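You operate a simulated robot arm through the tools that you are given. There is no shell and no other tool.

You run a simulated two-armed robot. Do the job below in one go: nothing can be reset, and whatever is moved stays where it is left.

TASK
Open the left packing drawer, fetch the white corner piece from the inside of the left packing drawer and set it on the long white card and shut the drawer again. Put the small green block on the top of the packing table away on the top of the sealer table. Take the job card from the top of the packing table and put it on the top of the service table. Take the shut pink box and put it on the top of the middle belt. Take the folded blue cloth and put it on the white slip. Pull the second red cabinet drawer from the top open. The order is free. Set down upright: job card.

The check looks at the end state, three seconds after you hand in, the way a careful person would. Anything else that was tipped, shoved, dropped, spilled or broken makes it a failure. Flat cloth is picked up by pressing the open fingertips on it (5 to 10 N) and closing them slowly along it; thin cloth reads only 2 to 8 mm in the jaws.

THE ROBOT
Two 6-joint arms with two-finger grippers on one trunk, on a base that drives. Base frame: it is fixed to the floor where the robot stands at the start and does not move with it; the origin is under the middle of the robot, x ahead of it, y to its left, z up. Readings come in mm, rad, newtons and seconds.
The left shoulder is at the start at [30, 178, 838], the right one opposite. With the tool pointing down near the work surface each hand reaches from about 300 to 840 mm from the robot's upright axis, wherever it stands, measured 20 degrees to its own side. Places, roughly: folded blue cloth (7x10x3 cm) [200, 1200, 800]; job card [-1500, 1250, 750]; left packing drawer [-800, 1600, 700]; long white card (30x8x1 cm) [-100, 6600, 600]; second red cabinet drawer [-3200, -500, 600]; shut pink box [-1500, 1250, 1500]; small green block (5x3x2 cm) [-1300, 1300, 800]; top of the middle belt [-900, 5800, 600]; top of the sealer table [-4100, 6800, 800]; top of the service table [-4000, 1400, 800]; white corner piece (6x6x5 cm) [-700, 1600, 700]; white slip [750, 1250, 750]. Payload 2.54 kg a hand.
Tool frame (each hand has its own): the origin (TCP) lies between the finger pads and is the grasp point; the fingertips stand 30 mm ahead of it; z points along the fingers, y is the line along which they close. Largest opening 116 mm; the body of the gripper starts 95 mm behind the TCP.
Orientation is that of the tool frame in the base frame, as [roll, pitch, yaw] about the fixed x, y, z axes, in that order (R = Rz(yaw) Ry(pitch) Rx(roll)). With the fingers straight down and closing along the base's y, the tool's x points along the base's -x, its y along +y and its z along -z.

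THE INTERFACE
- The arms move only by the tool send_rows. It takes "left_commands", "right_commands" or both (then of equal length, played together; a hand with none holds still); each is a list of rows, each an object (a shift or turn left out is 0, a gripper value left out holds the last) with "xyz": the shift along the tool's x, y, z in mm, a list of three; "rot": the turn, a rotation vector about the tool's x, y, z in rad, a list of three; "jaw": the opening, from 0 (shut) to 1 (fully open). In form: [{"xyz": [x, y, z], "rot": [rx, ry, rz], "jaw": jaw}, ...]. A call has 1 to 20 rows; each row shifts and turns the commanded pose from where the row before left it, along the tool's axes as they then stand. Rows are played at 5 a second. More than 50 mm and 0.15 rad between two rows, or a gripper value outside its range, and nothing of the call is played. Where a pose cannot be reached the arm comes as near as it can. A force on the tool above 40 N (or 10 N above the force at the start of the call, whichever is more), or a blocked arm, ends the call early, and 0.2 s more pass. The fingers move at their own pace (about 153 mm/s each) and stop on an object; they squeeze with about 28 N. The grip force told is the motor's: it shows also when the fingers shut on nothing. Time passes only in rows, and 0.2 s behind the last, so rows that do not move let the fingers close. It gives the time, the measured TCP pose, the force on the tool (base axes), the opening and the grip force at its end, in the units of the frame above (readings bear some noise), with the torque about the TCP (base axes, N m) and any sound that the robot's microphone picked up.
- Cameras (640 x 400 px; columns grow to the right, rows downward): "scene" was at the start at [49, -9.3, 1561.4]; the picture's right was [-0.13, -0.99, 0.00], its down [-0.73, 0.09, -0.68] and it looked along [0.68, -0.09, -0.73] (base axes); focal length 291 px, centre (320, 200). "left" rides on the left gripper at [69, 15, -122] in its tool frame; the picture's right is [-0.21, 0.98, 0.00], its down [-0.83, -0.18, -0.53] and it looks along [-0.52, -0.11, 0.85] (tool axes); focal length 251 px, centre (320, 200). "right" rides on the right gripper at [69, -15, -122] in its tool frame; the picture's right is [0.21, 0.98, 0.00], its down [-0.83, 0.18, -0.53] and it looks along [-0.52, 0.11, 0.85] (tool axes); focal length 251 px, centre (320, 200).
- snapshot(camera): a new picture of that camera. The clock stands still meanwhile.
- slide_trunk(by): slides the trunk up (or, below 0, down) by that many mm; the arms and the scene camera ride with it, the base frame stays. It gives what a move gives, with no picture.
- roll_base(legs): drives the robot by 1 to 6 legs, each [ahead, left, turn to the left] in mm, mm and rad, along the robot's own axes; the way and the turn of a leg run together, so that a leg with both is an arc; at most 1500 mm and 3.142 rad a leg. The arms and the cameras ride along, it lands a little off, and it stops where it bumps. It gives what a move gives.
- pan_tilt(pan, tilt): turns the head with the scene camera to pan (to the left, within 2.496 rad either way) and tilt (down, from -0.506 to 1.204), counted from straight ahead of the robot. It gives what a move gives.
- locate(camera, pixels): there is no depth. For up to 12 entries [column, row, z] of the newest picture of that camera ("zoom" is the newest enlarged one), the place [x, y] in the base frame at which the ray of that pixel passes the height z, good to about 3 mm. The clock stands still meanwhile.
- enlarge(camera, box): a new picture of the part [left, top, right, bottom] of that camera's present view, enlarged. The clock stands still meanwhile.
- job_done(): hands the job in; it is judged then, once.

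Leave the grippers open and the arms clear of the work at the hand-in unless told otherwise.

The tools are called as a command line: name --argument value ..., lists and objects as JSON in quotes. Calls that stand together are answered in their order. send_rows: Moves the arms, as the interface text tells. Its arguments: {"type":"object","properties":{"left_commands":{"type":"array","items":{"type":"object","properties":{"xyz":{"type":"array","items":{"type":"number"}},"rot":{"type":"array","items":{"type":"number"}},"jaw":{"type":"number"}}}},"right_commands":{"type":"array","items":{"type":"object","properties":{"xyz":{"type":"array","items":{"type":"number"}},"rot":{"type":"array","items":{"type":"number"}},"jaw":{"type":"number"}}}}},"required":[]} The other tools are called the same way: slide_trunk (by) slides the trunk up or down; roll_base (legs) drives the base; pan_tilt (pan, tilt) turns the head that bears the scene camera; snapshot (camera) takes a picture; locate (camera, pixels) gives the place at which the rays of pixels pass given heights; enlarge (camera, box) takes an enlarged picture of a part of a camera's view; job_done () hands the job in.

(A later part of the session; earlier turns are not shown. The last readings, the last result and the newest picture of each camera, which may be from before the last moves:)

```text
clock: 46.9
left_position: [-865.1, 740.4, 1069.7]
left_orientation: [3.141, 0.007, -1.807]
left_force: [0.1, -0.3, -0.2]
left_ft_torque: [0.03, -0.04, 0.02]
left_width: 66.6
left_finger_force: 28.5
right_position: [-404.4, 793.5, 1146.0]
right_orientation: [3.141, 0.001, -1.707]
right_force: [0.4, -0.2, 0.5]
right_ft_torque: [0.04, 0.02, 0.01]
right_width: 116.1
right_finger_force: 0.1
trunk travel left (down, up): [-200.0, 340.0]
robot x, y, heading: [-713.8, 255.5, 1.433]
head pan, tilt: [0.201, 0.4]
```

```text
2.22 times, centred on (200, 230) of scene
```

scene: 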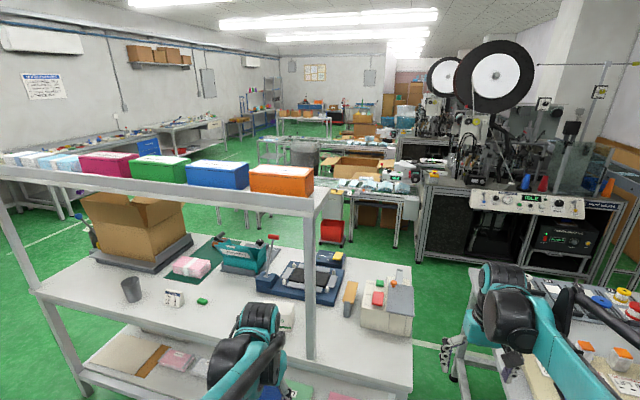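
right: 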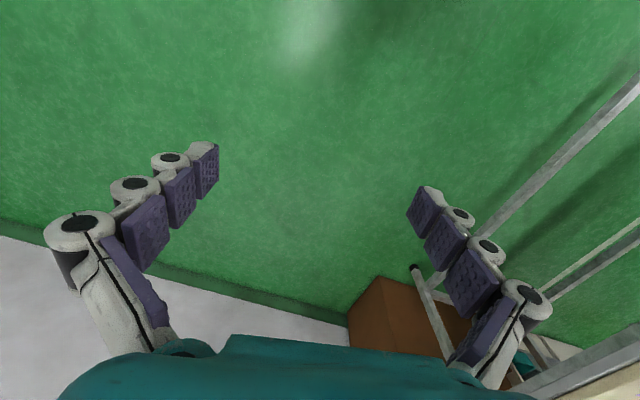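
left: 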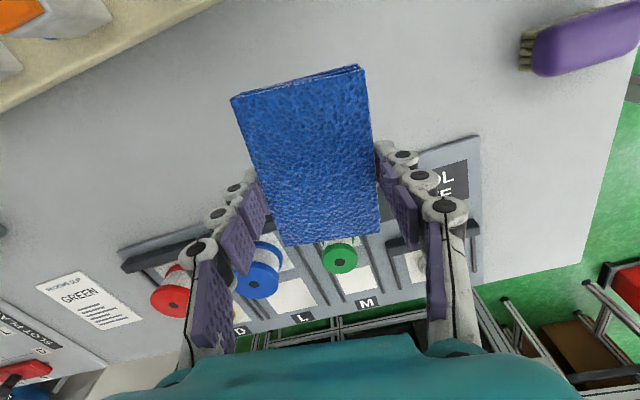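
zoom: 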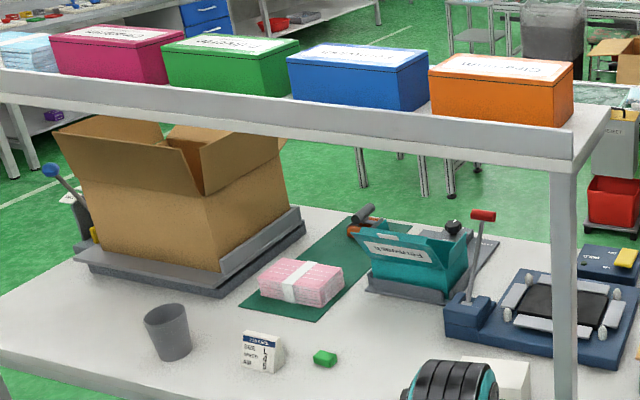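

I locate the job card, green block, the post, and the shelf's boxes (assumed heights: table 750, shelf 1500).

locate --camera "zoom" --pixels '[[245, 364, 750], [272, 373, 750], [284, 366, 750], [325, 365, 750], [2, 340, 750], [52, 72, 1500], [170, 88, 1500], [430, 115, 1500], [560, 128, 1500], [245, 364, 800], [325, 365, 800]]'

locate --camera "scene" --pixels '[[310, 358, 750], [412, 392, 750], [411, 268, 750], [34, 292, 750], [400, 255, 750], [310, 358, 800], [412, 392, 800], [411, 268, 800], [34, 292, 800]]'

```text
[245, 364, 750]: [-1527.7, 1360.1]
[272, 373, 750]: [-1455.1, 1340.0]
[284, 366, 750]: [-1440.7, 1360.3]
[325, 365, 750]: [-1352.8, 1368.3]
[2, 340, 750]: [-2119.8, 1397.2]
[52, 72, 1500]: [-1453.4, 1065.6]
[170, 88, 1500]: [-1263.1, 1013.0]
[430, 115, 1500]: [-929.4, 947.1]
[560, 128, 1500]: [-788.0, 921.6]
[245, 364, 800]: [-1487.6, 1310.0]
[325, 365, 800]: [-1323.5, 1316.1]
```

```text
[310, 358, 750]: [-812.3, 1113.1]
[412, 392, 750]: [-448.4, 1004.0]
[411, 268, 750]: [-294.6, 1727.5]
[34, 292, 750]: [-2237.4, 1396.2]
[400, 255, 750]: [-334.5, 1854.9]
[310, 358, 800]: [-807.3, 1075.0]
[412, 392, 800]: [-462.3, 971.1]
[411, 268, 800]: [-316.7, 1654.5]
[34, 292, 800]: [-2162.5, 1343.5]
```

The packing table is turned about -12 degrees; the job card is about 113 mm from the near edge. I turn a little, and drive left parallel to the table at a safe distance.

roll_base --legs '[[0, 0, -0.078], [0, 1180, 0]]'

pan_tilt --pan 0.0 --tilt 0.5

snapshot --camera "scene"

enlarge --camera "scene" --box '[160, 130, 480, 330]'

```text
clock: 53.3
left_position: [-1984.4, 1002.4, 1068.7]
left_orientation: [-3.14, 0.006, -1.882]
left_force: [-0.4, 0.8, -0.5]
left_ft_torque: [0.03, 0.01, -0.01]
left_width: 66.8
left_finger_force: 28.1
right_position: [-1522.0, 1017.7, 1144.2]
right_orientation: [-3.14, 0.0, -1.782]
right_force: [0.8, -0.5, -0.1]
right_ft_torque: [-0.04, -0.01, 0.02]
right_width: 116.0
right_finger_force: 0.1
trunk travel left (down, up): [-200.0, 340.0]
robot x, y, heading: [-1866.6, 508.4, 1.36]
head pan, tilt: [0.201, 0.4]
```

```text
clock: 54.1
left_position: [-1985.4, 1002.1, 1068.4]
left_orientation: [-3.142, 0.007, -1.881]
left_force: [-0.2, -1.0, -0.7]
left_ft_torque: [-0.01, 0.0, 0.05]
left_width: 67.1
left_finger_force: 28.3
right_position: [-1522.1, 1018.4, 1144.6]
right_orientation: [-3.14, 0.001, -1.782]
right_force: [0.5, -0.4, -0.3]
right_ft_torque: [-0.03, 0.0, 0.0]
right_width: 116.1
right_finger_force: 0.0
trunk travel left (down, up): [-200.0, 340.0]
robot x, y, heading: [-1867.2, 505.5, 1.362]
head pan, tilt: [0.0, 0.499]
```

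```text
taken
```

scene: 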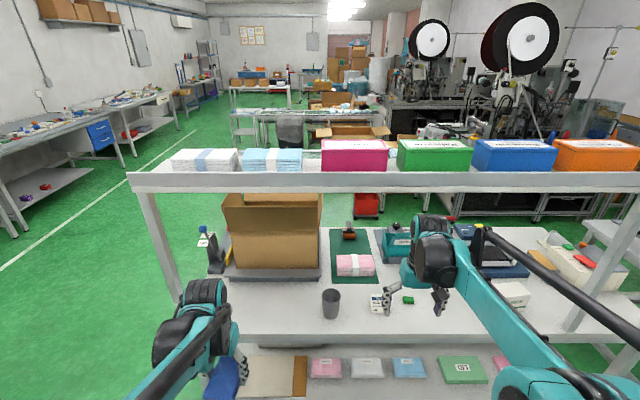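

```text
2.00 times, centred on (320, 230) of scene
```

zoom: 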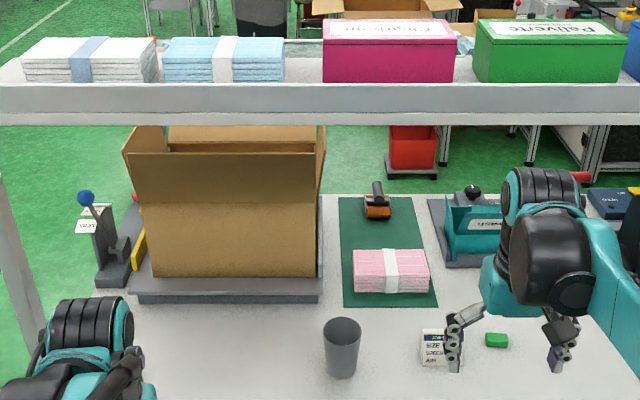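

The table faces heading 1.361. Before going nearer under the shelf I draw both hands back toward me.

send_rows --left_commands '[{"xyz": [40, -4, 0]}, {"xyz": [40, -4, 0]}, {"xyz": [40, -4, 0]}, {}, {}]' --right_commands '[{"xyz": [40, 0, 0]}, {"xyz": [40, 0, 0]}, {"xyz": [40, 0, 0]}, {"xyz": [40, 0, 0]}, {"xyz": [40, 0, 0]}]'

snapshot --camera "scene"

enlarge --camera "scene" --box '[320, 260, 480, 360]'

```text
clock: 55.3
left_position: [-2010.7, 882.6, 1068.7]
left_orientation: [3.141, 0.009, -1.882]
left_force: [-0.4, -0.1, 0.3]
left_ft_torque: [0.04, -0.03, 0.03]
left_width: 66.9
left_finger_force: 27.9
right_position: [-1564.1, 818.9, 1144.8]
right_orientation: [3.141, 0.003, -1.782]
right_force: [-0.3, -0.9, -0.2]
right_ft_torque: [0.06, -0.01, 0.03]
right_width: 115.9
right_finger_force: 0.0
trunk travel left (down, up): [-200.0, 340.0]
robot x, y, heading: [-1866.7, 504.5, 1.363]
head pan, tilt: [0.0, 0.499]
```

```text
taken
```

scene: 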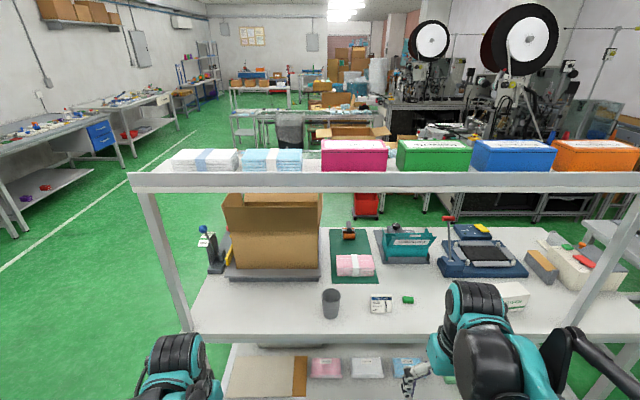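

```text
4.00 times, centred on (400, 310) of scene
```

zoom: 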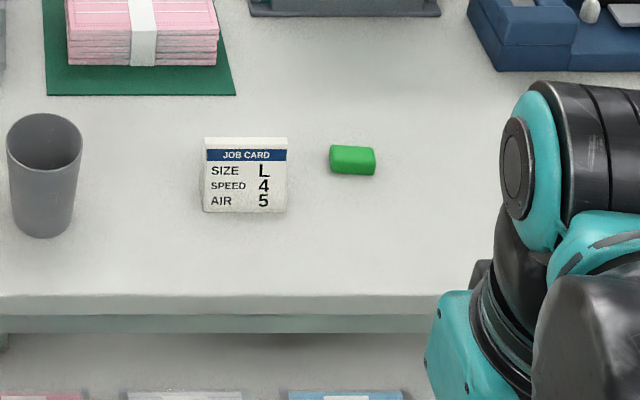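

The job card is at zoom (245,175), the green block at (352,160). I locate them at two heights, then lower the trunk by 150 and compare to learn the table's height.

locate --camera "zoom" --pixels '[[204, 211, 780], [286, 213, 780], [204, 211, 740], [286, 213, 740], [331, 172, 780], [374, 175, 780], [331, 172, 740], [374, 175, 740], [245, 294, 780], [245, 294, 740], [205, 138, 840], [287, 139, 840]]'

slide_trunk --by -150

snapshot --camera "scene"

enlarge --camera "scene" --box '[320, 210, 480, 310]'

```text
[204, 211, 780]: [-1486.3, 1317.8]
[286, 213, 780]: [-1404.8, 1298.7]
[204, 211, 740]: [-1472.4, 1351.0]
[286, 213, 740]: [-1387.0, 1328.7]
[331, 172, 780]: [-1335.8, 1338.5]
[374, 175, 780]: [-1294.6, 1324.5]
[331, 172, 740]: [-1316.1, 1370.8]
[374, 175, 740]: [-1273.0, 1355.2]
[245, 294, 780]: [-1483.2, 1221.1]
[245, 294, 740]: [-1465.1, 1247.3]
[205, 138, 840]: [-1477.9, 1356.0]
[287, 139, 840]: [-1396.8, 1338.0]
```

```text
clock: 57.0
left_position: [-2012.0, 884.7, 917.9]
left_orientation: [-3.141, 0.006, -1.881]
left_force: [0.2, 1.0, -1.1]
left_ft_torque: [0.0, -0.01, 0.0]
left_width: 66.6
left_finger_force: 27.7
right_position: [-1563.8, 822.8, 994.4]
right_orientation: [-3.141, 0.0, -1.781]
right_force: [0.4, 0.2, 0.0]
right_ft_torque: [-0.01, 0.0, 0.02]
right_width: 115.8
right_finger_force: 0.1
trunk travel left (down, up): [-50.0, 490.0]
robot x, y, heading: [-1868.8, 505.8, 1.358]
head pan, tilt: [0.0, 0.499]
```

```text
taken
```

scene: 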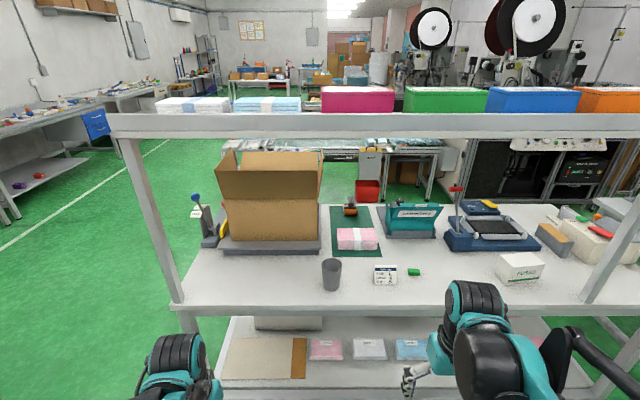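

```text
4.00 times, centred on (400, 260) of scene
```

zoom: 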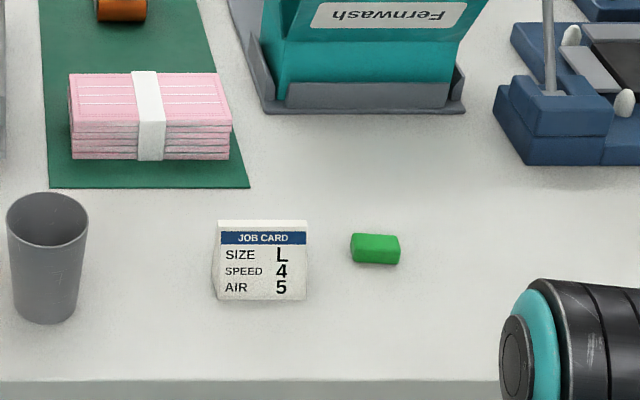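

locate --camera "zoom" --pixels '[[217, 298, 780], [305, 300, 780], [217, 298, 740], [305, 300, 740], [352, 261, 780], [397, 265, 780], [352, 261, 740], [397, 265, 740], [245, 380, 780], [245, 380, 740], [218, 221, 840], [307, 222, 840]]'

locate --camera "scene" --pixels '[[110, 115, 1450], [110, 115, 1500], [320, 112, 1450], [320, 86, 1580], [394, 87, 1580], [178, 300, 780], [585, 302, 780], [322, 93, 1550], [395, 95, 1550]]'

```text
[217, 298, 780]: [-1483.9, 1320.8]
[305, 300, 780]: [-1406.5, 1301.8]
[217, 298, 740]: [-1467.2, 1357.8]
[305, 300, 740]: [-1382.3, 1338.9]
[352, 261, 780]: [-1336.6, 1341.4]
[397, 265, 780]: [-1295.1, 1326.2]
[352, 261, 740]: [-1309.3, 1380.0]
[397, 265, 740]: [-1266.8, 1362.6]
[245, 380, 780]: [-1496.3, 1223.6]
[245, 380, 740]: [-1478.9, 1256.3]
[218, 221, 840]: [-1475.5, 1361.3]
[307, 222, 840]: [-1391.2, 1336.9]
```

```text
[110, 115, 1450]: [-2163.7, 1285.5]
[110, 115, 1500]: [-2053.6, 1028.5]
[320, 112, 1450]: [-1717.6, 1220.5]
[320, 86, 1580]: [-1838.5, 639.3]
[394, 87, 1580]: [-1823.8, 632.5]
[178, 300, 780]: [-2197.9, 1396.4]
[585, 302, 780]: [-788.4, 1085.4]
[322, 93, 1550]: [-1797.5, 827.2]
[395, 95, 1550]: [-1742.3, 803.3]
```

Table top is about 785 mm, the job card's base front corners are (-1485,1320) and (-1406,1301), top at about 845. I drive 400 mm ahead.

roll_base --legs '[[400, 0, 0]]'

snapshot --camera "right"

snapshot --camera "scene"

```text
clock: 59.5
left_position: [-1927.7, 1277.6, 917.4]
left_orientation: [-3.141, 0.007, -1.882]
left_force: [-0.2, 0.5, -0.7]
left_ft_torque: [-0.01, -0.02, 0.0]
left_width: 67.1
left_finger_force: 28.3
right_position: [-1480.2, 1215.2, 994.9]
right_orientation: [3.141, -0.001, -1.78]
right_force: [0.4, 1.0, 0.4]
right_ft_torque: [-0.04, 0.02, 0.03]
right_width: 116.0
right_finger_force: 0.1
trunk travel left (down, up): [-50.0, 490.0]
robot x, y, heading: [-1783.1, 901.2, 1.357]
head pan, tilt: [0.0, 0.499]
```

```text
taken
```

right: 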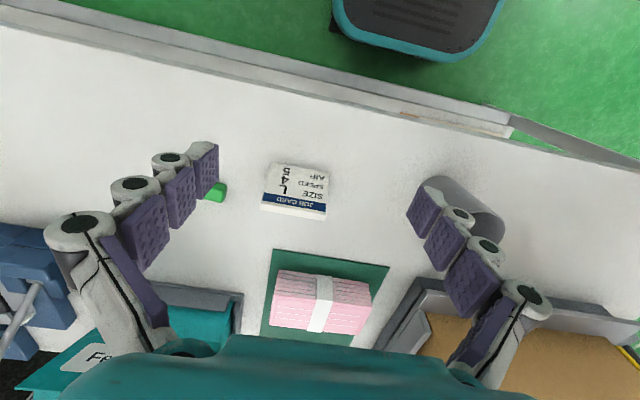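

```text
taken
```

scene: 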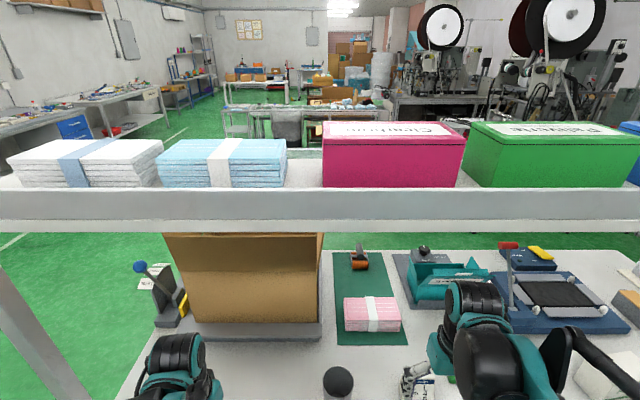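

In the right picture the job card is at about (297,190), the cup to its side at (465,210). I locate its corners.

enlarge --camera "right" --box '[200, 130, 400, 255]'

```text
3.20 times, centred on (300, 192) of right
```

zoom: 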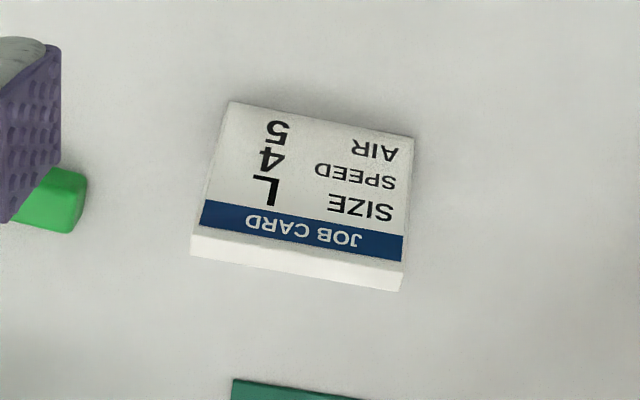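

locate --camera "zoom" --pixels '[[230, 102, 785], [413, 138, 785], [192, 237, 845], [404, 266, 845], [190, 256, 845], [401, 291, 845], [62, 233, 805], [86, 170, 805], [190, 256, 785], [401, 291, 785]]'

```text
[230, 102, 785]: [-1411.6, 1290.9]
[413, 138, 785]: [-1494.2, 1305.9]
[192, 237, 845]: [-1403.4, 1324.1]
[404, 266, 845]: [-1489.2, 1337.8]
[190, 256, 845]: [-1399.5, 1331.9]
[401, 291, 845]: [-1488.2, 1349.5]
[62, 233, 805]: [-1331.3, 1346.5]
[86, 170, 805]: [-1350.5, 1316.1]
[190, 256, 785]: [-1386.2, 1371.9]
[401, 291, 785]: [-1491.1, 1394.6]
```

I move the right hand above the card, about 114 mm ahead, and lower it to TCP 920 for a closer look.

send_rows --right_commands '[{"xyz": [-40, -3, 0], "jaw": 1}, {"xyz": [-40, -3, 0]}, {"xyz": [-34.4, -3.1, 0]}, {"xyz": [0, 0, 40]}, {"xyz": [0, 0, 34]}]'

enlarge --camera "right" --box '[160, 0, 480, 200]'

```text
clock: 60.7
left_position: [-1928.1, 1277.7, 916.6]
left_orientation: [3.141, 0.005, -1.88]
left_force: [-0.8, 0.6, 0.2]
left_ft_torque: [0.0, 0.0, 0.01]
left_width: 66.7
left_finger_force: 28.3
right_position: [-1447.3, 1325.8, 919.9]
right_orientation: [-3.141, 0.0, -1.78]
right_force: [0.1, -0.9, -0.7]
right_ft_torque: [-0.04, 0.01, -0.02]
right_width: 115.8
right_finger_force: 0.1
trunk travel left (down, up): [-50.0, 490.0]
robot x, y, heading: [-1786.1, 900.2, 1.359]
head pan, tilt: [0.0, 0.499]
```

```text
2.00 times, centred on (320, 100) of right
```

zoom: 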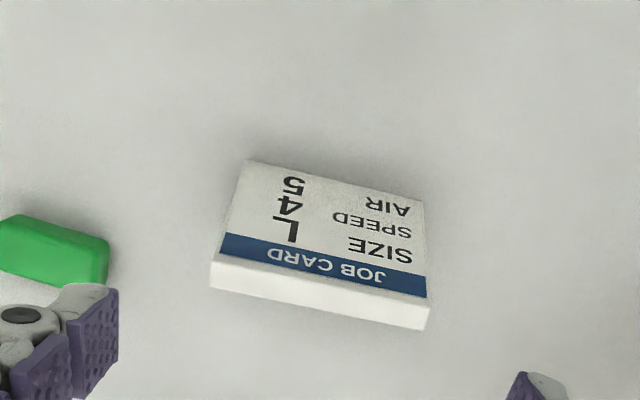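

locate --camera "zoom" --pixels '[[250, 160, 785], [421, 199, 785], [217, 258, 845], [426, 297, 845], [210, 288, 845], [427, 328, 845], [110, 245, 805], [30, 222, 805]]'

```text
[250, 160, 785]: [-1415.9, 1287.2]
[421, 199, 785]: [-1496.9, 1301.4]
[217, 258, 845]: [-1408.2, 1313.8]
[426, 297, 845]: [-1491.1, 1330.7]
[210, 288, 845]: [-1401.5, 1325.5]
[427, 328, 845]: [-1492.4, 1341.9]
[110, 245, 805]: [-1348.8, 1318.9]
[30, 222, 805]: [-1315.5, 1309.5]
```

The card centre is about (-1451,1316), depth 40 mm. I correct by 7 mm, lower to TCP 838 and close slowly on its two sides (80 mm wide).

send_rows --right_commands '[{"xyz": [7.5, 1.6, 0]}, {"xyz": [0, 0, 40]}, {"xyz": [0, 0, 30]}, {"xyz": [0, 0, 11]}, {}]'

snapshot --camera "right"

```text
clock: 61.9
left_position: [-1928.2, 1276.0, 917.2]
left_orientation: [3.141, 0.006, -1.88]
left_force: [-0.2, -0.1, -0.9]
left_ft_torque: [0.0, 0.0, -0.02]
left_width: 66.9
left_finger_force: 27.8
right_position: [-1450.2, 1318.8, 839.9]
right_orientation: [3.14, 0.001, -1.78]
right_force: [-0.4, 1.2, -1.3]
right_ft_torque: [0.02, -0.01, 0.03]
right_width: 116.0
right_finger_force: 0.1
trunk travel left (down, up): [-50.0, 490.0]
robot x, y, heading: [-1782.9, 897.5, 1.359]
head pan, tilt: [0.0, 0.499]
```

```text
taken
```

right: 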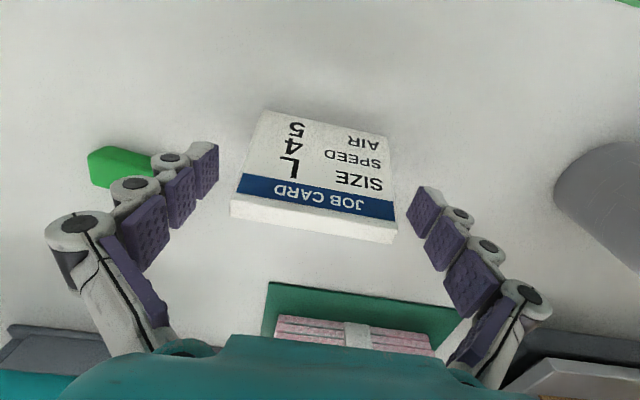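

The card stands between the fingers, with the block clear of them. I close in steps.

send_rows --right_commands '[{"jaw": 0.85}, {"jaw": 0.78}, {"jaw": 0.72}, {"jaw": 0.68}, {}]'

snapshot --camera "right"

```text
clock: 63.1
left_position: [-1927.2, 1276.8, 918.5]
left_orientation: [3.141, 0.009, -1.88]
left_force: [0.6, 0.0, 0.1]
left_ft_torque: [-0.03, 0.0, -0.01]
left_width: 66.8
left_finger_force: 28.4
right_position: [-1448.5, 1318.1, 839.4]
right_orientation: [-3.141, 0.001, -1.779]
right_force: [0.4, 1.0, 5.6]
right_ft_torque: [0.01, 0.05, -0.03]
right_width: 81.2
right_finger_force: 28.0
trunk travel left (down, up): [-50.0, 490.0]
robot x, y, heading: [-1785.6, 897.8, 1.361]
head pan, tilt: [0.0, 0.499]
```

```text
taken
```

right: 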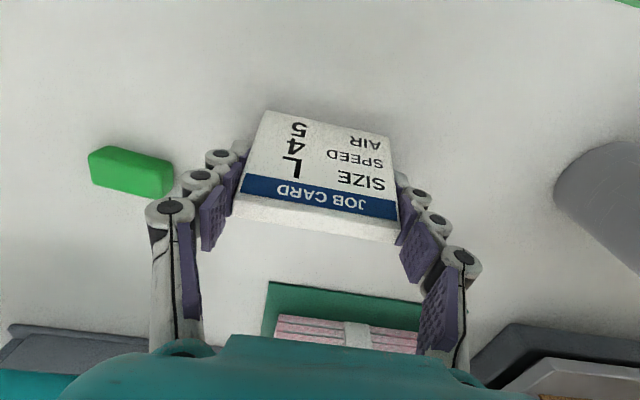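

The card is held (81 mm, 28 N). I lift it gently.

send_rows --right_commands '[{"jaw": 0.6, "xyz": [0, 0, -10]}, {"xyz": [0, 0, -20]}, {"xyz": [0, 0, -40]}, {"xyz": [0, 0, -40]}, {}]'

snapshot --camera "right"

```text
clock: 64.3
left_position: [-1927.4, 1277.0, 917.0]
left_orientation: [3.141, 0.006, -1.881]
left_force: [0.2, -0.2, 0.5]
left_ft_torque: [0.01, 0.01, 0.03]
left_width: 66.9
left_finger_force: 27.8
right_position: [-1449.3, 1318.3, 950.9]
right_orientation: [-3.141, -0.002, -1.782]
right_force: [0.3, 0.1, -0.9]
right_ft_torque: [-0.01, 0.0, 0.02]
right_width: 81.0
right_finger_force: 27.5
trunk travel left (down, up): [-50.0, 490.0]
robot x, y, heading: [-1788.4, 897.4, 1.358]
head pan, tilt: [0.0, 0.499]
```

```text
taken
```

right: 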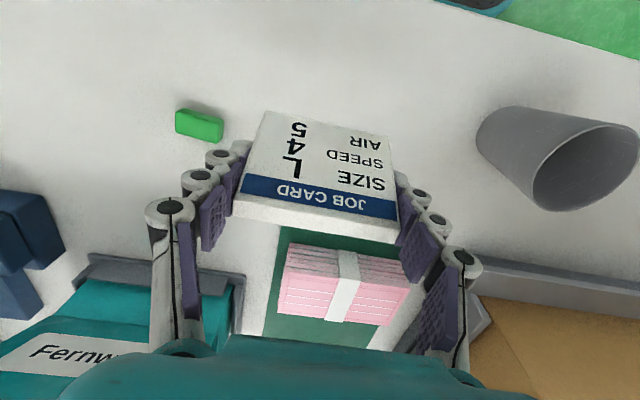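

The card is held well. I draw the right hand back from the table.

send_rows --right_commands '[{"xyz": [40, 0, 0]}, {"xyz": [40, 0, 0]}, {"xyz": [40, 0, 0]}]'

roll_base --legs '[[-450, 0, 0]]'

pan_tilt --pan 1.3 --tilt 0.35

snapshot --camera "scene"

```text
clock: 65.1
left_position: [-1927.8, 1276.0, 917.7]
left_orientation: [3.141, 0.007, -1.879]
left_force: [0.0, 0.0, -1.2]
left_ft_torque: [0.05, 0.0, -0.04]
left_width: 66.7
left_finger_force: 27.7
right_position: [-1474.1, 1198.5, 951.4]
right_orientation: [-3.141, 0.002, -1.78]
right_force: [-0.6, -0.6, -1.2]
right_ft_torque: [-0.01, 0.01, 0.0]
right_width: 80.9
right_finger_force: 27.9
trunk travel left (down, up): [-50.0, 490.0]
robot x, y, heading: [-1785.1, 896.5, 1.357]
head pan, tilt: [0.0, 0.499]
```

```text
clock: 67.8
left_position: [-2021.1, 837.6, 918.1]
left_orientation: [-3.14, 0.005, -1.88]
left_force: [0.8, 0.2, -0.7]
left_ft_torque: [0.05, -0.07, 0.01]
left_width: 66.8
left_finger_force: 27.7
right_position: [-1568.3, 762.6, 949.9]
right_orientation: [-3.141, 0.0, -1.78]
right_force: [0.2, -0.4, 0.4]
right_ft_torque: [0.03, -0.05, 0.04]
right_width: 80.9
right_finger_force: 27.9
trunk travel left (down, up): [-50.0, 490.0]
robot x, y, heading: [-1878.8, 463.2, 1.368]
head pan, tilt: [0.0, 0.499]
```

```text
clock: 69.3
left_position: [-2021.0, 839.8, 918.0]
left_orientation: [3.141, 0.005, -1.878]
left_force: [-0.1, -0.4, 0.0]
left_ft_torque: [-0.02, 0.0, -0.02]
left_width: 66.6
left_finger_force: 27.5
right_position: [-1567.7, 763.5, 951.1]
right_orientation: [-3.141, 0.0, -1.78]
right_force: [0.2, -0.3, -0.3]
right_ft_torque: [-0.02, -0.02, -0.01]
right_width: 81.0
right_finger_force: 28.3
trunk travel left (down, up): [-50.0, 490.0]
robot x, y, heading: [-1878.9, 462.5, 1.367]
head pan, tilt: [1.3, 0.351]
```

```text
taken
```

scene: 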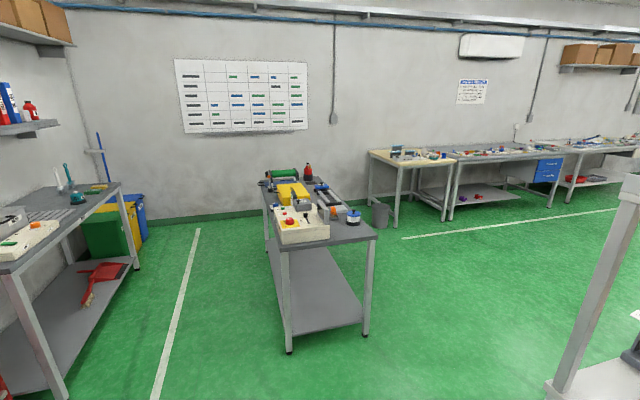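

I see the service table at (310,215). I enlarge it to find free space on its top.

enlarge --camera "scene" --box '[240, 155, 400, 255]'

locate --camera "scene" --pixels '[[289, 351, 0], [365, 336, 0], [280, 252, 800], [377, 237, 800], [262, 184, 800], [267, 250, 0], [200, 228, 0], [155, 395, 0]]'

```text
4.00 times, centred on (320, 205) of scene
```

zoom: 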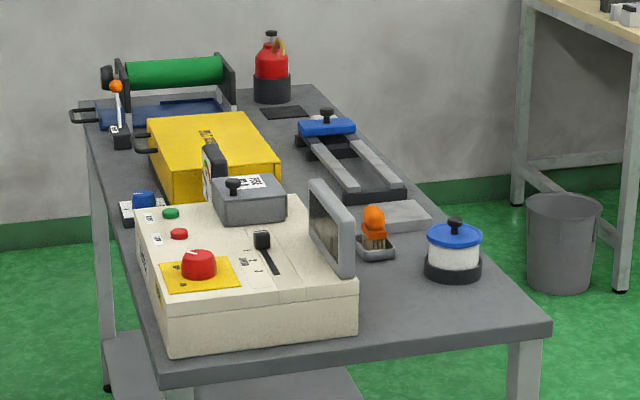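

```text
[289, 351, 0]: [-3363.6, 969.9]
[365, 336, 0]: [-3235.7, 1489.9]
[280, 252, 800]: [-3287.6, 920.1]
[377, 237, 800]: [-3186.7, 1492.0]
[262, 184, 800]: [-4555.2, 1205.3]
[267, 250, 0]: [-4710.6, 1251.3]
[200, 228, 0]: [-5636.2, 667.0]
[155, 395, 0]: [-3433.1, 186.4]
```

Free room is at the near right part of the service table, beside the beige box. I turn to face it (heading 2.92) and drive to stand before its near short edge.

roll_base --legs '[[0, 0, 1.553], [1000, -343, 0]]'

pan_tilt --pan -0.1 --tilt 0.75

snapshot --camera "scene"

snapshot --camera "right"

```text
clock: 78.5
left_position: [-3162.1, 884.8, 917.5]
left_orientation: [3.142, 0.004, -0.322]
left_force: [0.5, -0.7, -0.7]
left_ft_torque: [0.01, 0.01, -0.01]
left_width: 66.7
left_finger_force: 27.9
right_position: [-3081.0, 1336.7, 948.4]
right_orientation: [3.141, 0.001, -0.225]
right_force: [0.0, 0.3, -0.3]
right_ft_torque: [-0.04, -0.02, -0.03]
right_width: 80.9
right_finger_force: 27.9
trunk travel left (down, up): [-50.0, 490.0]
robot x, y, heading: [-2783.3, 1020.6, 2.918]
head pan, tilt: [1.3, 0.351]
```

```text
clock: 80.1
left_position: [-3161.8, 885.4, 917.7]
left_orientation: [-3.14, 0.005, -0.323]
left_force: [0.1, -0.3, -0.6]
left_ft_torque: [0.0, -0.02, 0.0]
left_width: 66.8
left_finger_force: 27.9
right_position: [-3079.7, 1336.8, 950.1]
right_orientation: [3.141, -0.002, -0.224]
right_force: [0.1, -1.2, -0.2]
right_ft_torque: [-0.01, -0.01, -0.02]
right_width: 80.8
right_finger_force: 28.1
trunk travel left (down, up): [-50.0, 490.0]
robot x, y, heading: [-2780.1, 1021.9, 2.916]
head pan, tilt: [-0.099, 0.75]
```

```text
taken
```

scene: 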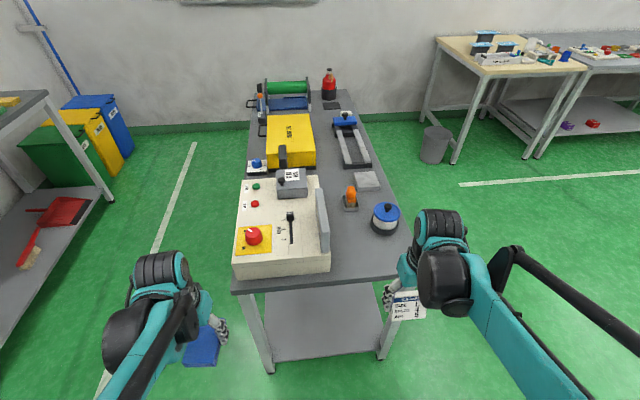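

```text
taken
```

right: 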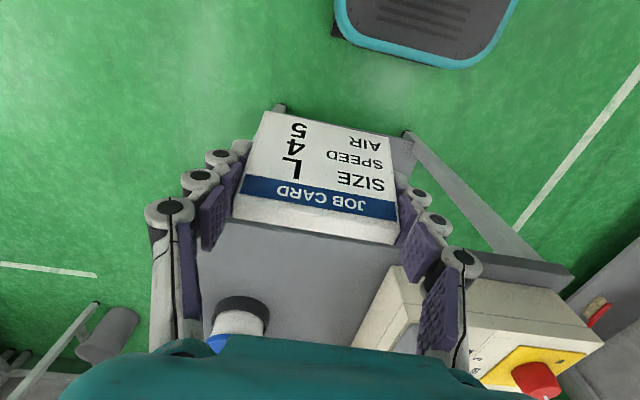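

In the scene picture the free area is around (365,255): between the beige box (edge column 331) and jar (385,220). I locate these at z=800.

locate --camera "scene" --pixels '[[232, 292, 780], [412, 276, 780], [331, 272, 780], [385, 237, 780], [371, 222, 780], [350, 210, 780], [365, 255, 780], [400, 225, 780]]'

enlarge --camera "scene" --box '[220, 160, 440, 297]'

```text
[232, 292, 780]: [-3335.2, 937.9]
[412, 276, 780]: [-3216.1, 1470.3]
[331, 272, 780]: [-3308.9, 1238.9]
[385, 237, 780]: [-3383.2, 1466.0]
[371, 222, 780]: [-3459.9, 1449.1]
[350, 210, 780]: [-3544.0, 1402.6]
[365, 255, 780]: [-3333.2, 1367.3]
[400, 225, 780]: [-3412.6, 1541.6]
```

```text
2.91 times, centred on (330, 228) of scene
```

zoom: 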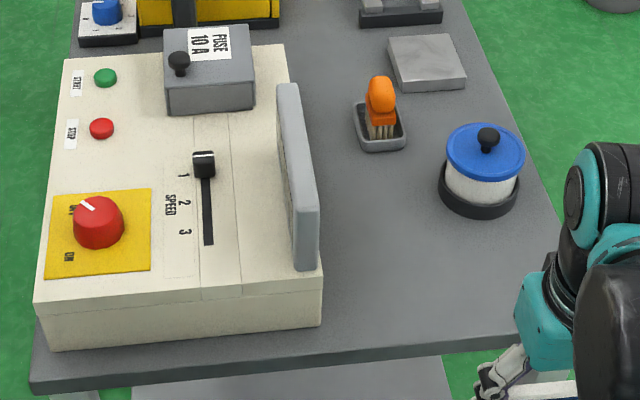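

The spot (-3333,1367) is about 120 mm from the beige box and 126 mm from the right edge, jar 115 mm behind. I move the card above it.

send_rows --right_commands '[{"xyz": [-42, 4.5, 0]}, {"xyz": [-42, 4.5, 0]}, {"xyz": [-42, 4.5, 0]}, {"xyz": [-42, 4.5, 0]}, {"xyz": [-42, 4.5, 0]}, {"xyz": [-43, 4.5, 0]}, {}]'

snapshot --camera "right"

snapshot --camera "scene"

```text
clock: 81.7
left_position: [-3162.8, 884.6, 916.9]
left_orientation: [-3.141, 0.007, -0.322]
left_force: [-0.8, 0.0, -0.5]
left_ft_torque: [-0.04, 0.03, 0.02]
left_width: 66.6
left_finger_force: 28.0
right_position: [-3332.1, 1366.2, 949.7]
right_orientation: [-3.14, 0.001, -0.223]
right_force: [-1.1, 0.2, -0.5]
right_ft_torque: [-0.01, 0.0, 0.0]
right_width: 81.0
right_finger_force: 27.8
trunk travel left (down, up): [-50.0, 490.0]
robot x, y, heading: [-2785.8, 1024.3, 2.92]
head pan, tilt: [-0.099, 0.75]
```

```text
taken
```

right: 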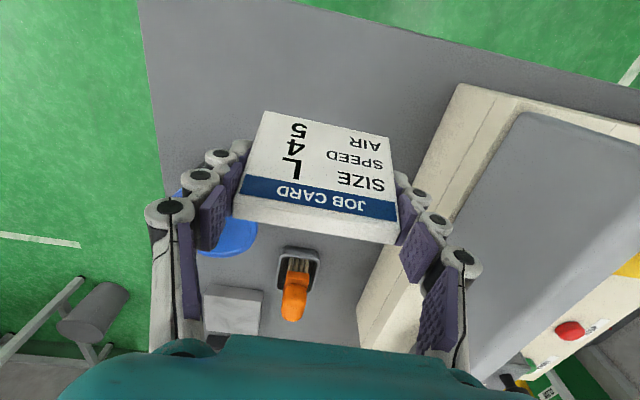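

```text
taken
```

scene: 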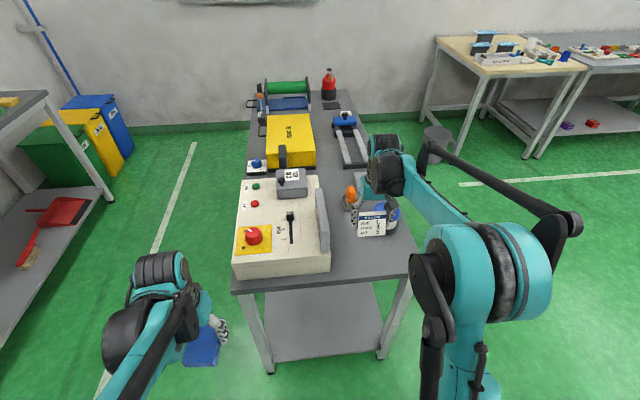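

The jar's blue lid at (220,225) appears close to a finger in the picture. I locate its outline to check the clearance.

locate --camera "right" --pixels '[[178, 188, 870], [256, 230, 870], [225, 256, 870], [205, 250, 870], [178, 188, 890], [256, 230, 890], [225, 256, 890], [283, 265, 790], [470, 90, 850], [445, 205, 850]]'

```text
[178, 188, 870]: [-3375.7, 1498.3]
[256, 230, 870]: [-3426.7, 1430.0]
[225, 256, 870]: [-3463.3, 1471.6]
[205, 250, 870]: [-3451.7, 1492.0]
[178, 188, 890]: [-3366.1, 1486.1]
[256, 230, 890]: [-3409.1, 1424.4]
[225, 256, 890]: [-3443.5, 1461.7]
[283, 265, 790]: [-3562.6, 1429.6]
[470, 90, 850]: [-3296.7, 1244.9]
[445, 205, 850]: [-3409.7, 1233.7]
```

Clearances are over 40 mm on both sides. I lower the card to TCP 870, then feel for the table in small steps.

send_rows --right_commands '[{"xyz": [0, 0, 40]}, {"xyz": [0, 0, 30]}, {"xyz": [0, 0, 10]}, {}]'

send_rows --right_commands '[{"xyz": [0, 0, 4]}, {"xyz": [0, 0, 4]}, {}]'

```text
clock: 82.7
left_position: [-3162.1, 884.9, 916.8]
left_orientation: [3.141, 0.005, -0.324]
left_force: [0.0, 0.0, 0.0]
left_ft_torque: [-0.02, 0.0, -0.02]
left_width: 66.7
left_finger_force: 28.4
right_position: [-3332.3, 1366.0, 869.1]
right_orientation: [-3.14, -0.001, -0.225]
right_force: [-0.7, -0.1, -0.3]
right_ft_torque: [0.02, -0.03, -0.04]
right_width: 81.0
right_finger_force: 27.7
trunk travel left (down, up): [-50.0, 490.0]
robot x, y, heading: [-2780.2, 1023.5, 2.92]
head pan, tilt: [-0.099, 0.75]
```

```text
clock: 83.5
left_position: [-3163.7, 885.7, 917.7]
left_orientation: [-3.141, 0.006, -0.324]
left_force: [0.4, -0.7, -0.9]
left_ft_torque: [-0.02, 0.02, 0.0]
left_width: 66.7
left_finger_force: 27.9
right_position: [-3332.7, 1366.3, 862.2]
right_orientation: [3.141, 0.001, -0.224]
right_force: [0.0, -0.8, -0.8]
right_ft_torque: [0.01, -0.01, 0.02]
right_width: 81.0
right_finger_force: 27.6
trunk travel left (down, up): [-50.0, 490.0]
robot x, y, heading: [-2784.2, 1024.2, 2.921]
head pan, tilt: [-0.099, 0.75]
```

No contact yet at TCP 862. I continue down in 3 mm steps.

send_rows --right_commands '[{"xyz": [0, 0, 3]}, {"xyz": [0, 0, 3]}, {}]'

send_rows --right_commands '[{"xyz": [0, 0, 3]}, {"xyz": [0, 0, 2]}, {}]'

send_rows --right_commands '[{"xyz": [0, 0, 2]}, {"xyz": [0, 0, 2]}, {}]'

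snapshot --camera "right"

```text
clock: 84.3
left_position: [-3163.5, 885.5, 917.9]
left_orientation: [-3.141, 0.005, -0.321]
left_force: [-0.8, 0.2, -1.1]
left_ft_torque: [0.0, 0.03, 0.0]
left_width: 66.7
left_finger_force: 27.9
right_position: [-3332.7, 1366.4, 855.5]
right_orientation: [-3.141, -0.001, -0.223]
right_force: [0.4, 1.1, -1.5]
right_ft_torque: [0.04, 0.03, 0.02]
right_width: 80.9
right_finger_force: 28.4
trunk travel left (down, up): [-50.0, 490.0]
robot x, y, heading: [-2783.7, 1022.7, 2.914]
head pan, tilt: [-0.099, 0.75]
```

```text
clock: 85.1
left_position: [-3162.6, 884.2, 918.1]
left_orientation: [3.141, 0.006, -0.322]
left_force: [0.1, 0.1, -1.0]
left_ft_torque: [0.01, -0.02, 0.0]
left_width: 66.6
left_finger_force: 28.1
right_position: [-3332.8, 1366.5, 851.0]
right_orientation: [3.14, 0.0, -0.223]
right_force: [-0.1, -0.4, 0.1]
right_ft_torque: [-0.04, 0.0, 0.03]
right_width: 80.7
right_finger_force: 27.8
trunk travel left (down, up): [-50.0, 490.0]
robot x, y, heading: [-2783.2, 1025.2, 2.919]
head pan, tilt: [-0.099, 0.75]
```

```text
clock: 85.9
left_position: [-3162.8, 884.7, 918.6]
left_orientation: [3.139, 0.005, -0.324]
left_force: [-0.5, -1.5, -0.3]
left_ft_torque: [0.0, 0.04, 0.0]
left_width: 67.1
left_finger_force: 27.8
right_position: [-3332.9, 1366.2, 847.9]
right_orientation: [3.141, 0.001, -0.225]
right_force: [-0.1, -0.3, -0.5]
right_ft_torque: [-0.02, 0.0, 0.01]
right_width: 80.9
right_finger_force: 27.6
trunk travel left (down, up): [-50.0, 490.0]
robot x, y, heading: [-2783.8, 1022.1, 2.92]
head pan, tilt: [-0.099, 0.75]
```

```text
taken
```

right: 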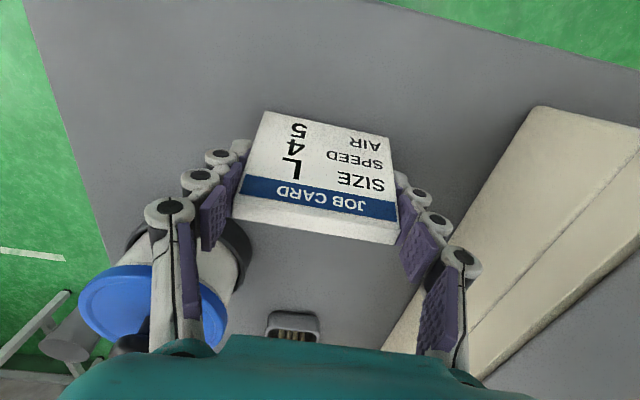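

Still no force at 848. I continue in 2 mm steps.

send_rows --right_commands '[{"xyz": [0, 0, 2]}, {"xyz": [0, 0, 2]}, {}]'

send_rows --right_commands '[{"xyz": [0, 0, 2]}, {"xyz": [0, 0, 1.5]}, {}]'

```text
clock: 86.7
left_position: [-3162.3, 884.0, 916.8]
left_orientation: [-3.142, 0.005, -0.322]
left_force: [-0.9, 0.9, -0.1]
left_ft_torque: [0.0, 0.01, 0.0]
left_width: 67.0
left_finger_force: 28.1
right_position: [-3333.8, 1366.3, 843.8]
right_orientation: [3.141, 0.0, -0.223]
right_force: [-0.2, 0.5, 0.3]
right_ft_torque: [-0.02, 0.0, -0.02]
right_width: 81.1
right_finger_force: 28.0
trunk travel left (down, up): [-50.0, 490.0]
robot x, y, heading: [-2785.8, 1019.1, 2.916]
head pan, tilt: [-0.099, 0.75]
```

```text
clock: 87.5
left_position: [-3162.9, 883.1, 917.1]
left_orientation: [-3.14, 0.007, -0.322]
left_force: [0.2, -0.6, -0.5]
left_ft_torque: [0.01, -0.04, -0.02]
left_width: 66.9
left_finger_force: 28.1
right_position: [-3332.4, 1366.8, 840.4]
right_orientation: [3.141, 0.001, -0.223]
right_force: [-3.7, 1.6, 14.3]
right_ft_torque: [-0.07, 0.01, 0.0]
right_width: 81.0
right_finger_force: 27.9
trunk travel left (down, up): [-50.0, 490.0]
robot x, y, heading: [-2782.6, 1023.4, 2.912]
head pan, tilt: [-0.099, 0.75]
```

Contact with 14 N at 840. I ease 1 mm and open slowly, then lift.

send_rows --right_commands '[{"xyz": [0, 0, -1]}, {"jaw": 0.72}, {"jaw": 0.78}, {"jaw": 0.85}, {"jaw": 0.92}, {"jaw": 1.0}, {}]'

snapshot --camera "right"

```text
clock: 89.1
left_position: [-3162.5, 884.4, 917.2]
left_orientation: [-3.14, 0.005, -0.323]
left_force: [-0.5, -0.8, 0.5]
left_ft_torque: [0.0, -0.03, 0.0]
left_width: 66.7
left_finger_force: 28.2
right_position: [-3334.0, 1365.7, 839.6]
right_orientation: [-3.141, -0.002, -0.223]
right_force: [-0.5, -0.5, -0.3]
right_ft_torque: [-0.02, 0.01, 0.01]
right_width: 116.0
right_finger_force: 0.1
trunk travel left (down, up): [-50.0, 490.0]
robot x, y, heading: [-2784.3, 1021.0, 2.918]
head pan, tilt: [-0.099, 0.75]
```

```text
taken
```

right: 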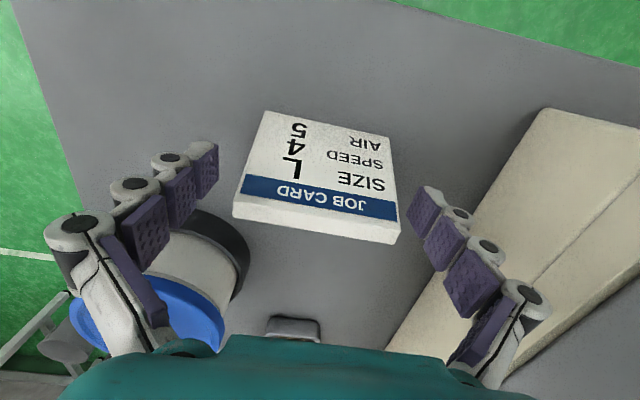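

The card stands on the table. I lift the hand straight up and look.

send_rows --right_commands '[{"xyz": [0, 0, -30]}, {"xyz": [0, 0, -40]}, {"xyz": [0, 0, -40]}, {"xyz": [45, 0, -20]}, {"xyz": [45, 0, 0]}, {"xyz": [45, 0, 0]}, {"xyz": [45, 0, 0]}, {"xyz": [45, 0, 0]}]'

snapshot --camera "scene"

```text
clock: 90.9
left_position: [-3161.6, 885.3, 917.7]
left_orientation: [-3.14, 0.007, -0.324]
left_force: [0.6, 0.5, 0.4]
left_ft_torque: [-0.02, 0.07, 0.03]
left_width: 66.9
left_finger_force: 28.5
right_position: [-3110.1, 1315.8, 970.8]
right_orientation: [-3.142, 0.002, -0.223]
right_force: [1.3, 0.3, 0.1]
right_ft_torque: [-0.05, 0.03, -0.01]
right_width: 116.1
right_finger_force: 0.0
trunk travel left (down, up): [-50.0, 490.0]
robot x, y, heading: [-2783.2, 1023.5, 2.92]
head pan, tilt: [-0.099, 0.75]
```

```text
taken
```

scene: 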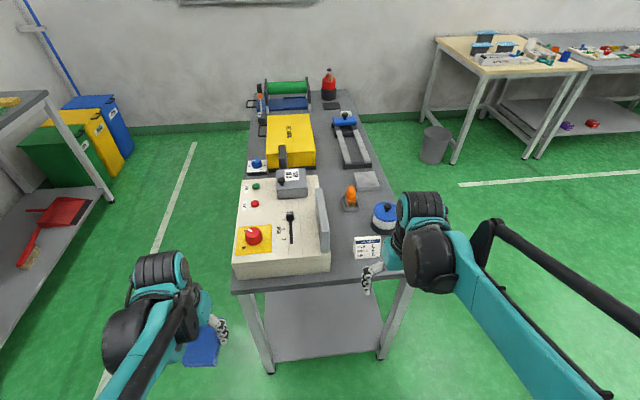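

Job card is done. Next, the red cabinet, to my left; I turn the head to look at it.

pan_tilt --pan 1.53 --tilt 0.45

snapshot --camera "scene"

enlarge --camera "scene" --box '[200, 80, 440, 230]'

```text
clock: 92.6
left_position: [-3162.1, 884.9, 917.5]
left_orientation: [3.141, 0.004, -0.322]
left_force: [-0.2, -0.9, 0.1]
left_ft_torque: [-0.01, 0.0, -0.01]
left_width: 66.7
left_finger_force: 27.6
right_position: [-3113.6, 1316.0, 970.5]
right_orientation: [-3.141, 0.001, -0.223]
right_force: [0.1, -0.2, 0.7]
right_ft_torque: [-0.01, 0.01, 0.02]
right_width: 116.1
right_finger_force: 0.0
trunk travel left (down, up): [-50.0, 490.0]
robot x, y, heading: [-2779.5, 1021.8, 2.917]
head pan, tilt: [1.531, 0.45]
```

```text
taken
```

scene: 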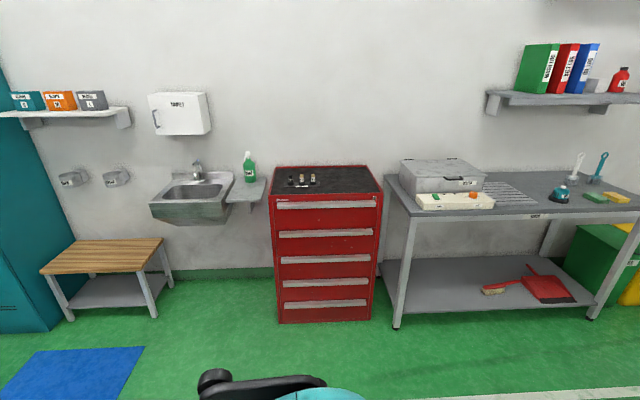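

```text
2.67 times, centred on (320, 155) of scene
```

zoom: 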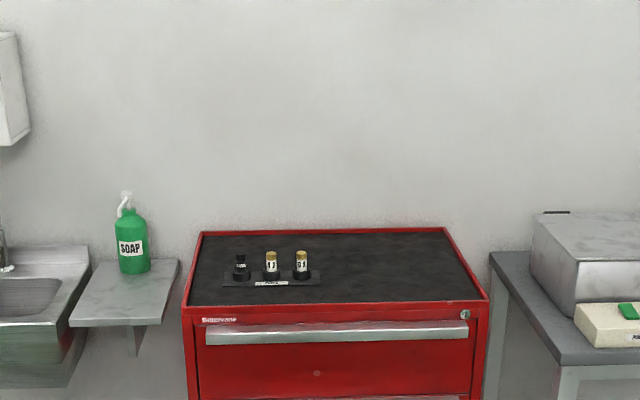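

The cabinet has five drawers; the second handle from the top is at row 234. I locate the cabinet's feet and the handle.

locate --camera "scene" --pixels '[[278, 322, 0], [371, 319, 0], [272, 200, 900], [380, 200, 900], [278, 235, 700], [373, 233, 700], [278, 235, 650], [373, 233, 650], [396, 327, 0], [70, 320, 0]]'

enlarge --camera "scene" --box '[260, 160, 400, 330]'

```text
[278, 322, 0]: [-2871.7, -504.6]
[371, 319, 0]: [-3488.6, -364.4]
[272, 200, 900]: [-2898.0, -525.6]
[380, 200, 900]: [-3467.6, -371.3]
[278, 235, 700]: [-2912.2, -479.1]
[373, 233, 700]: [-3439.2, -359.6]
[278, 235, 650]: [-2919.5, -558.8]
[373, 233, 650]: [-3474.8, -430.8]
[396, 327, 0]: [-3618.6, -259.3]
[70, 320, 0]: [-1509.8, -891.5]
```

```text
2.35 times, centred on (330, 245) of scene
```

zoom: 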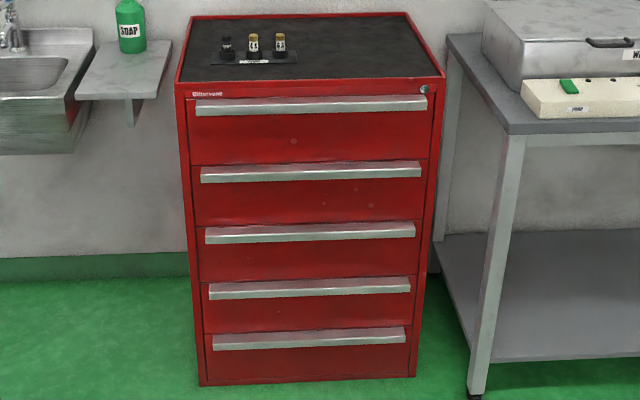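

The cabinet's front is turned by -12.8 degrees as well; its normal points at (0.22,0.975). I turn left by 1.571 to face it and go nearer.

roll_base --legs '[[0, 0, 1.571], [500, 134, 0]]'

pan_tilt --pan -0.2 --tilt 0.7

snapshot --camera "scene"

enlarge --camera "scene" --box '[220, 120, 460, 270]'

```text
clock: 99.4
left_position: [-2627.7, 124.8, 917.5]
left_orientation: [-3.141, 0.006, 1.242]
left_force: [0.4, -0.3, -0.7]
left_ft_torque: [0.0, 0.01, 0.0]
left_width: 66.8
left_finger_force: 27.9
right_position: [-3060.5, 177.0, 971.6]
right_orientation: [-3.141, 0.001, 1.341]
right_force: [-0.7, -0.2, 0.2]
right_ft_torque: [0.08, -0.02, 0.02]
right_width: 116.0
right_finger_force: 0.0
trunk travel left (down, up): [-50.0, 490.0]
robot x, y, heading: [-2763.1, 506.1, -1.799]
head pan, tilt: [1.531, 0.45]
```

```text
clock: 101.1
left_position: [-2627.7, 126.9, 917.7]
left_orientation: [3.141, 0.005, 1.242]
left_force: [-0.4, -0.2, -0.4]
left_ft_torque: [0.03, -0.03, 0.0]
left_width: 66.8
left_finger_force: 27.8
right_position: [-3061.1, 178.0, 970.9]
right_orientation: [3.141, 0.0, 1.342]
right_force: [-0.4, -0.4, 1.1]
right_ft_torque: [0.01, 0.02, -0.03]
right_width: 116.0
right_finger_force: 0.1
trunk travel left (down, up): [-50.0, 490.0]
robot x, y, heading: [-2768.8, 507.4, -1.803]
head pan, tilt: [-0.201, 0.7]
```

```text
taken
```

scene: 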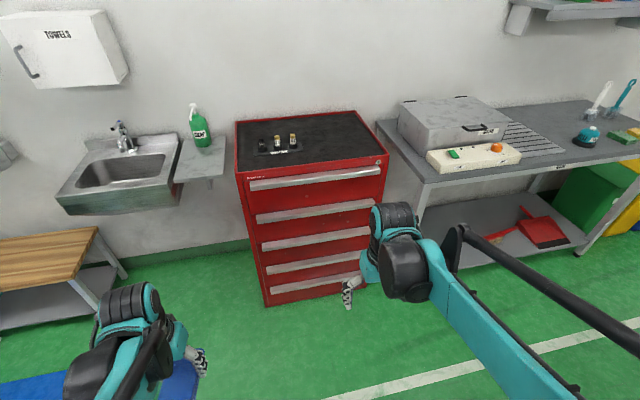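

```text
2.67 times, centred on (340, 195) of scene
```

zoom: 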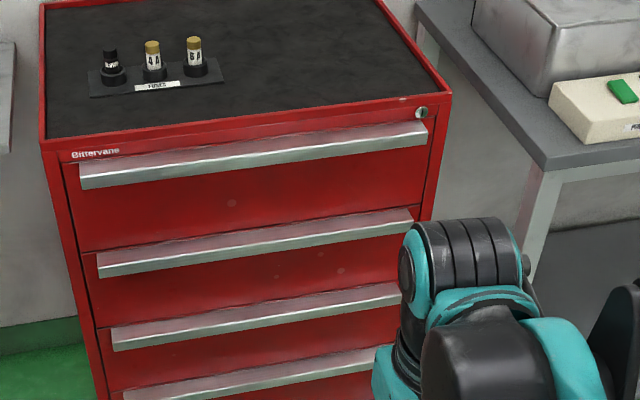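

The handle is a bar with a bright front lip. I locate the second bar's ends in this view at two heights to compare with the earlier view.

locate --camera "zoom" --pixels '[[100, 276, 700], [414, 226, 700], [100, 276, 650], [414, 226, 650], [100, 276, 600], [414, 226, 600], [80, 186, 800], [428, 138, 800], [112, 350, 550], [44, 140, 900], [452, 92, 900]]'

```text
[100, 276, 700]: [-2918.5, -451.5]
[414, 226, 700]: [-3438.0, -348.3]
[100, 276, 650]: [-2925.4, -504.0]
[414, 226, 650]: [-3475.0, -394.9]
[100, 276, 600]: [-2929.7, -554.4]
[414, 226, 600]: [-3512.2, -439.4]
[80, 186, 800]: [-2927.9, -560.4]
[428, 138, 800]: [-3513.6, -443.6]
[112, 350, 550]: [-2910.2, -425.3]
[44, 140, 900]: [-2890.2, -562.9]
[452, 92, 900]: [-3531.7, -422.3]
```

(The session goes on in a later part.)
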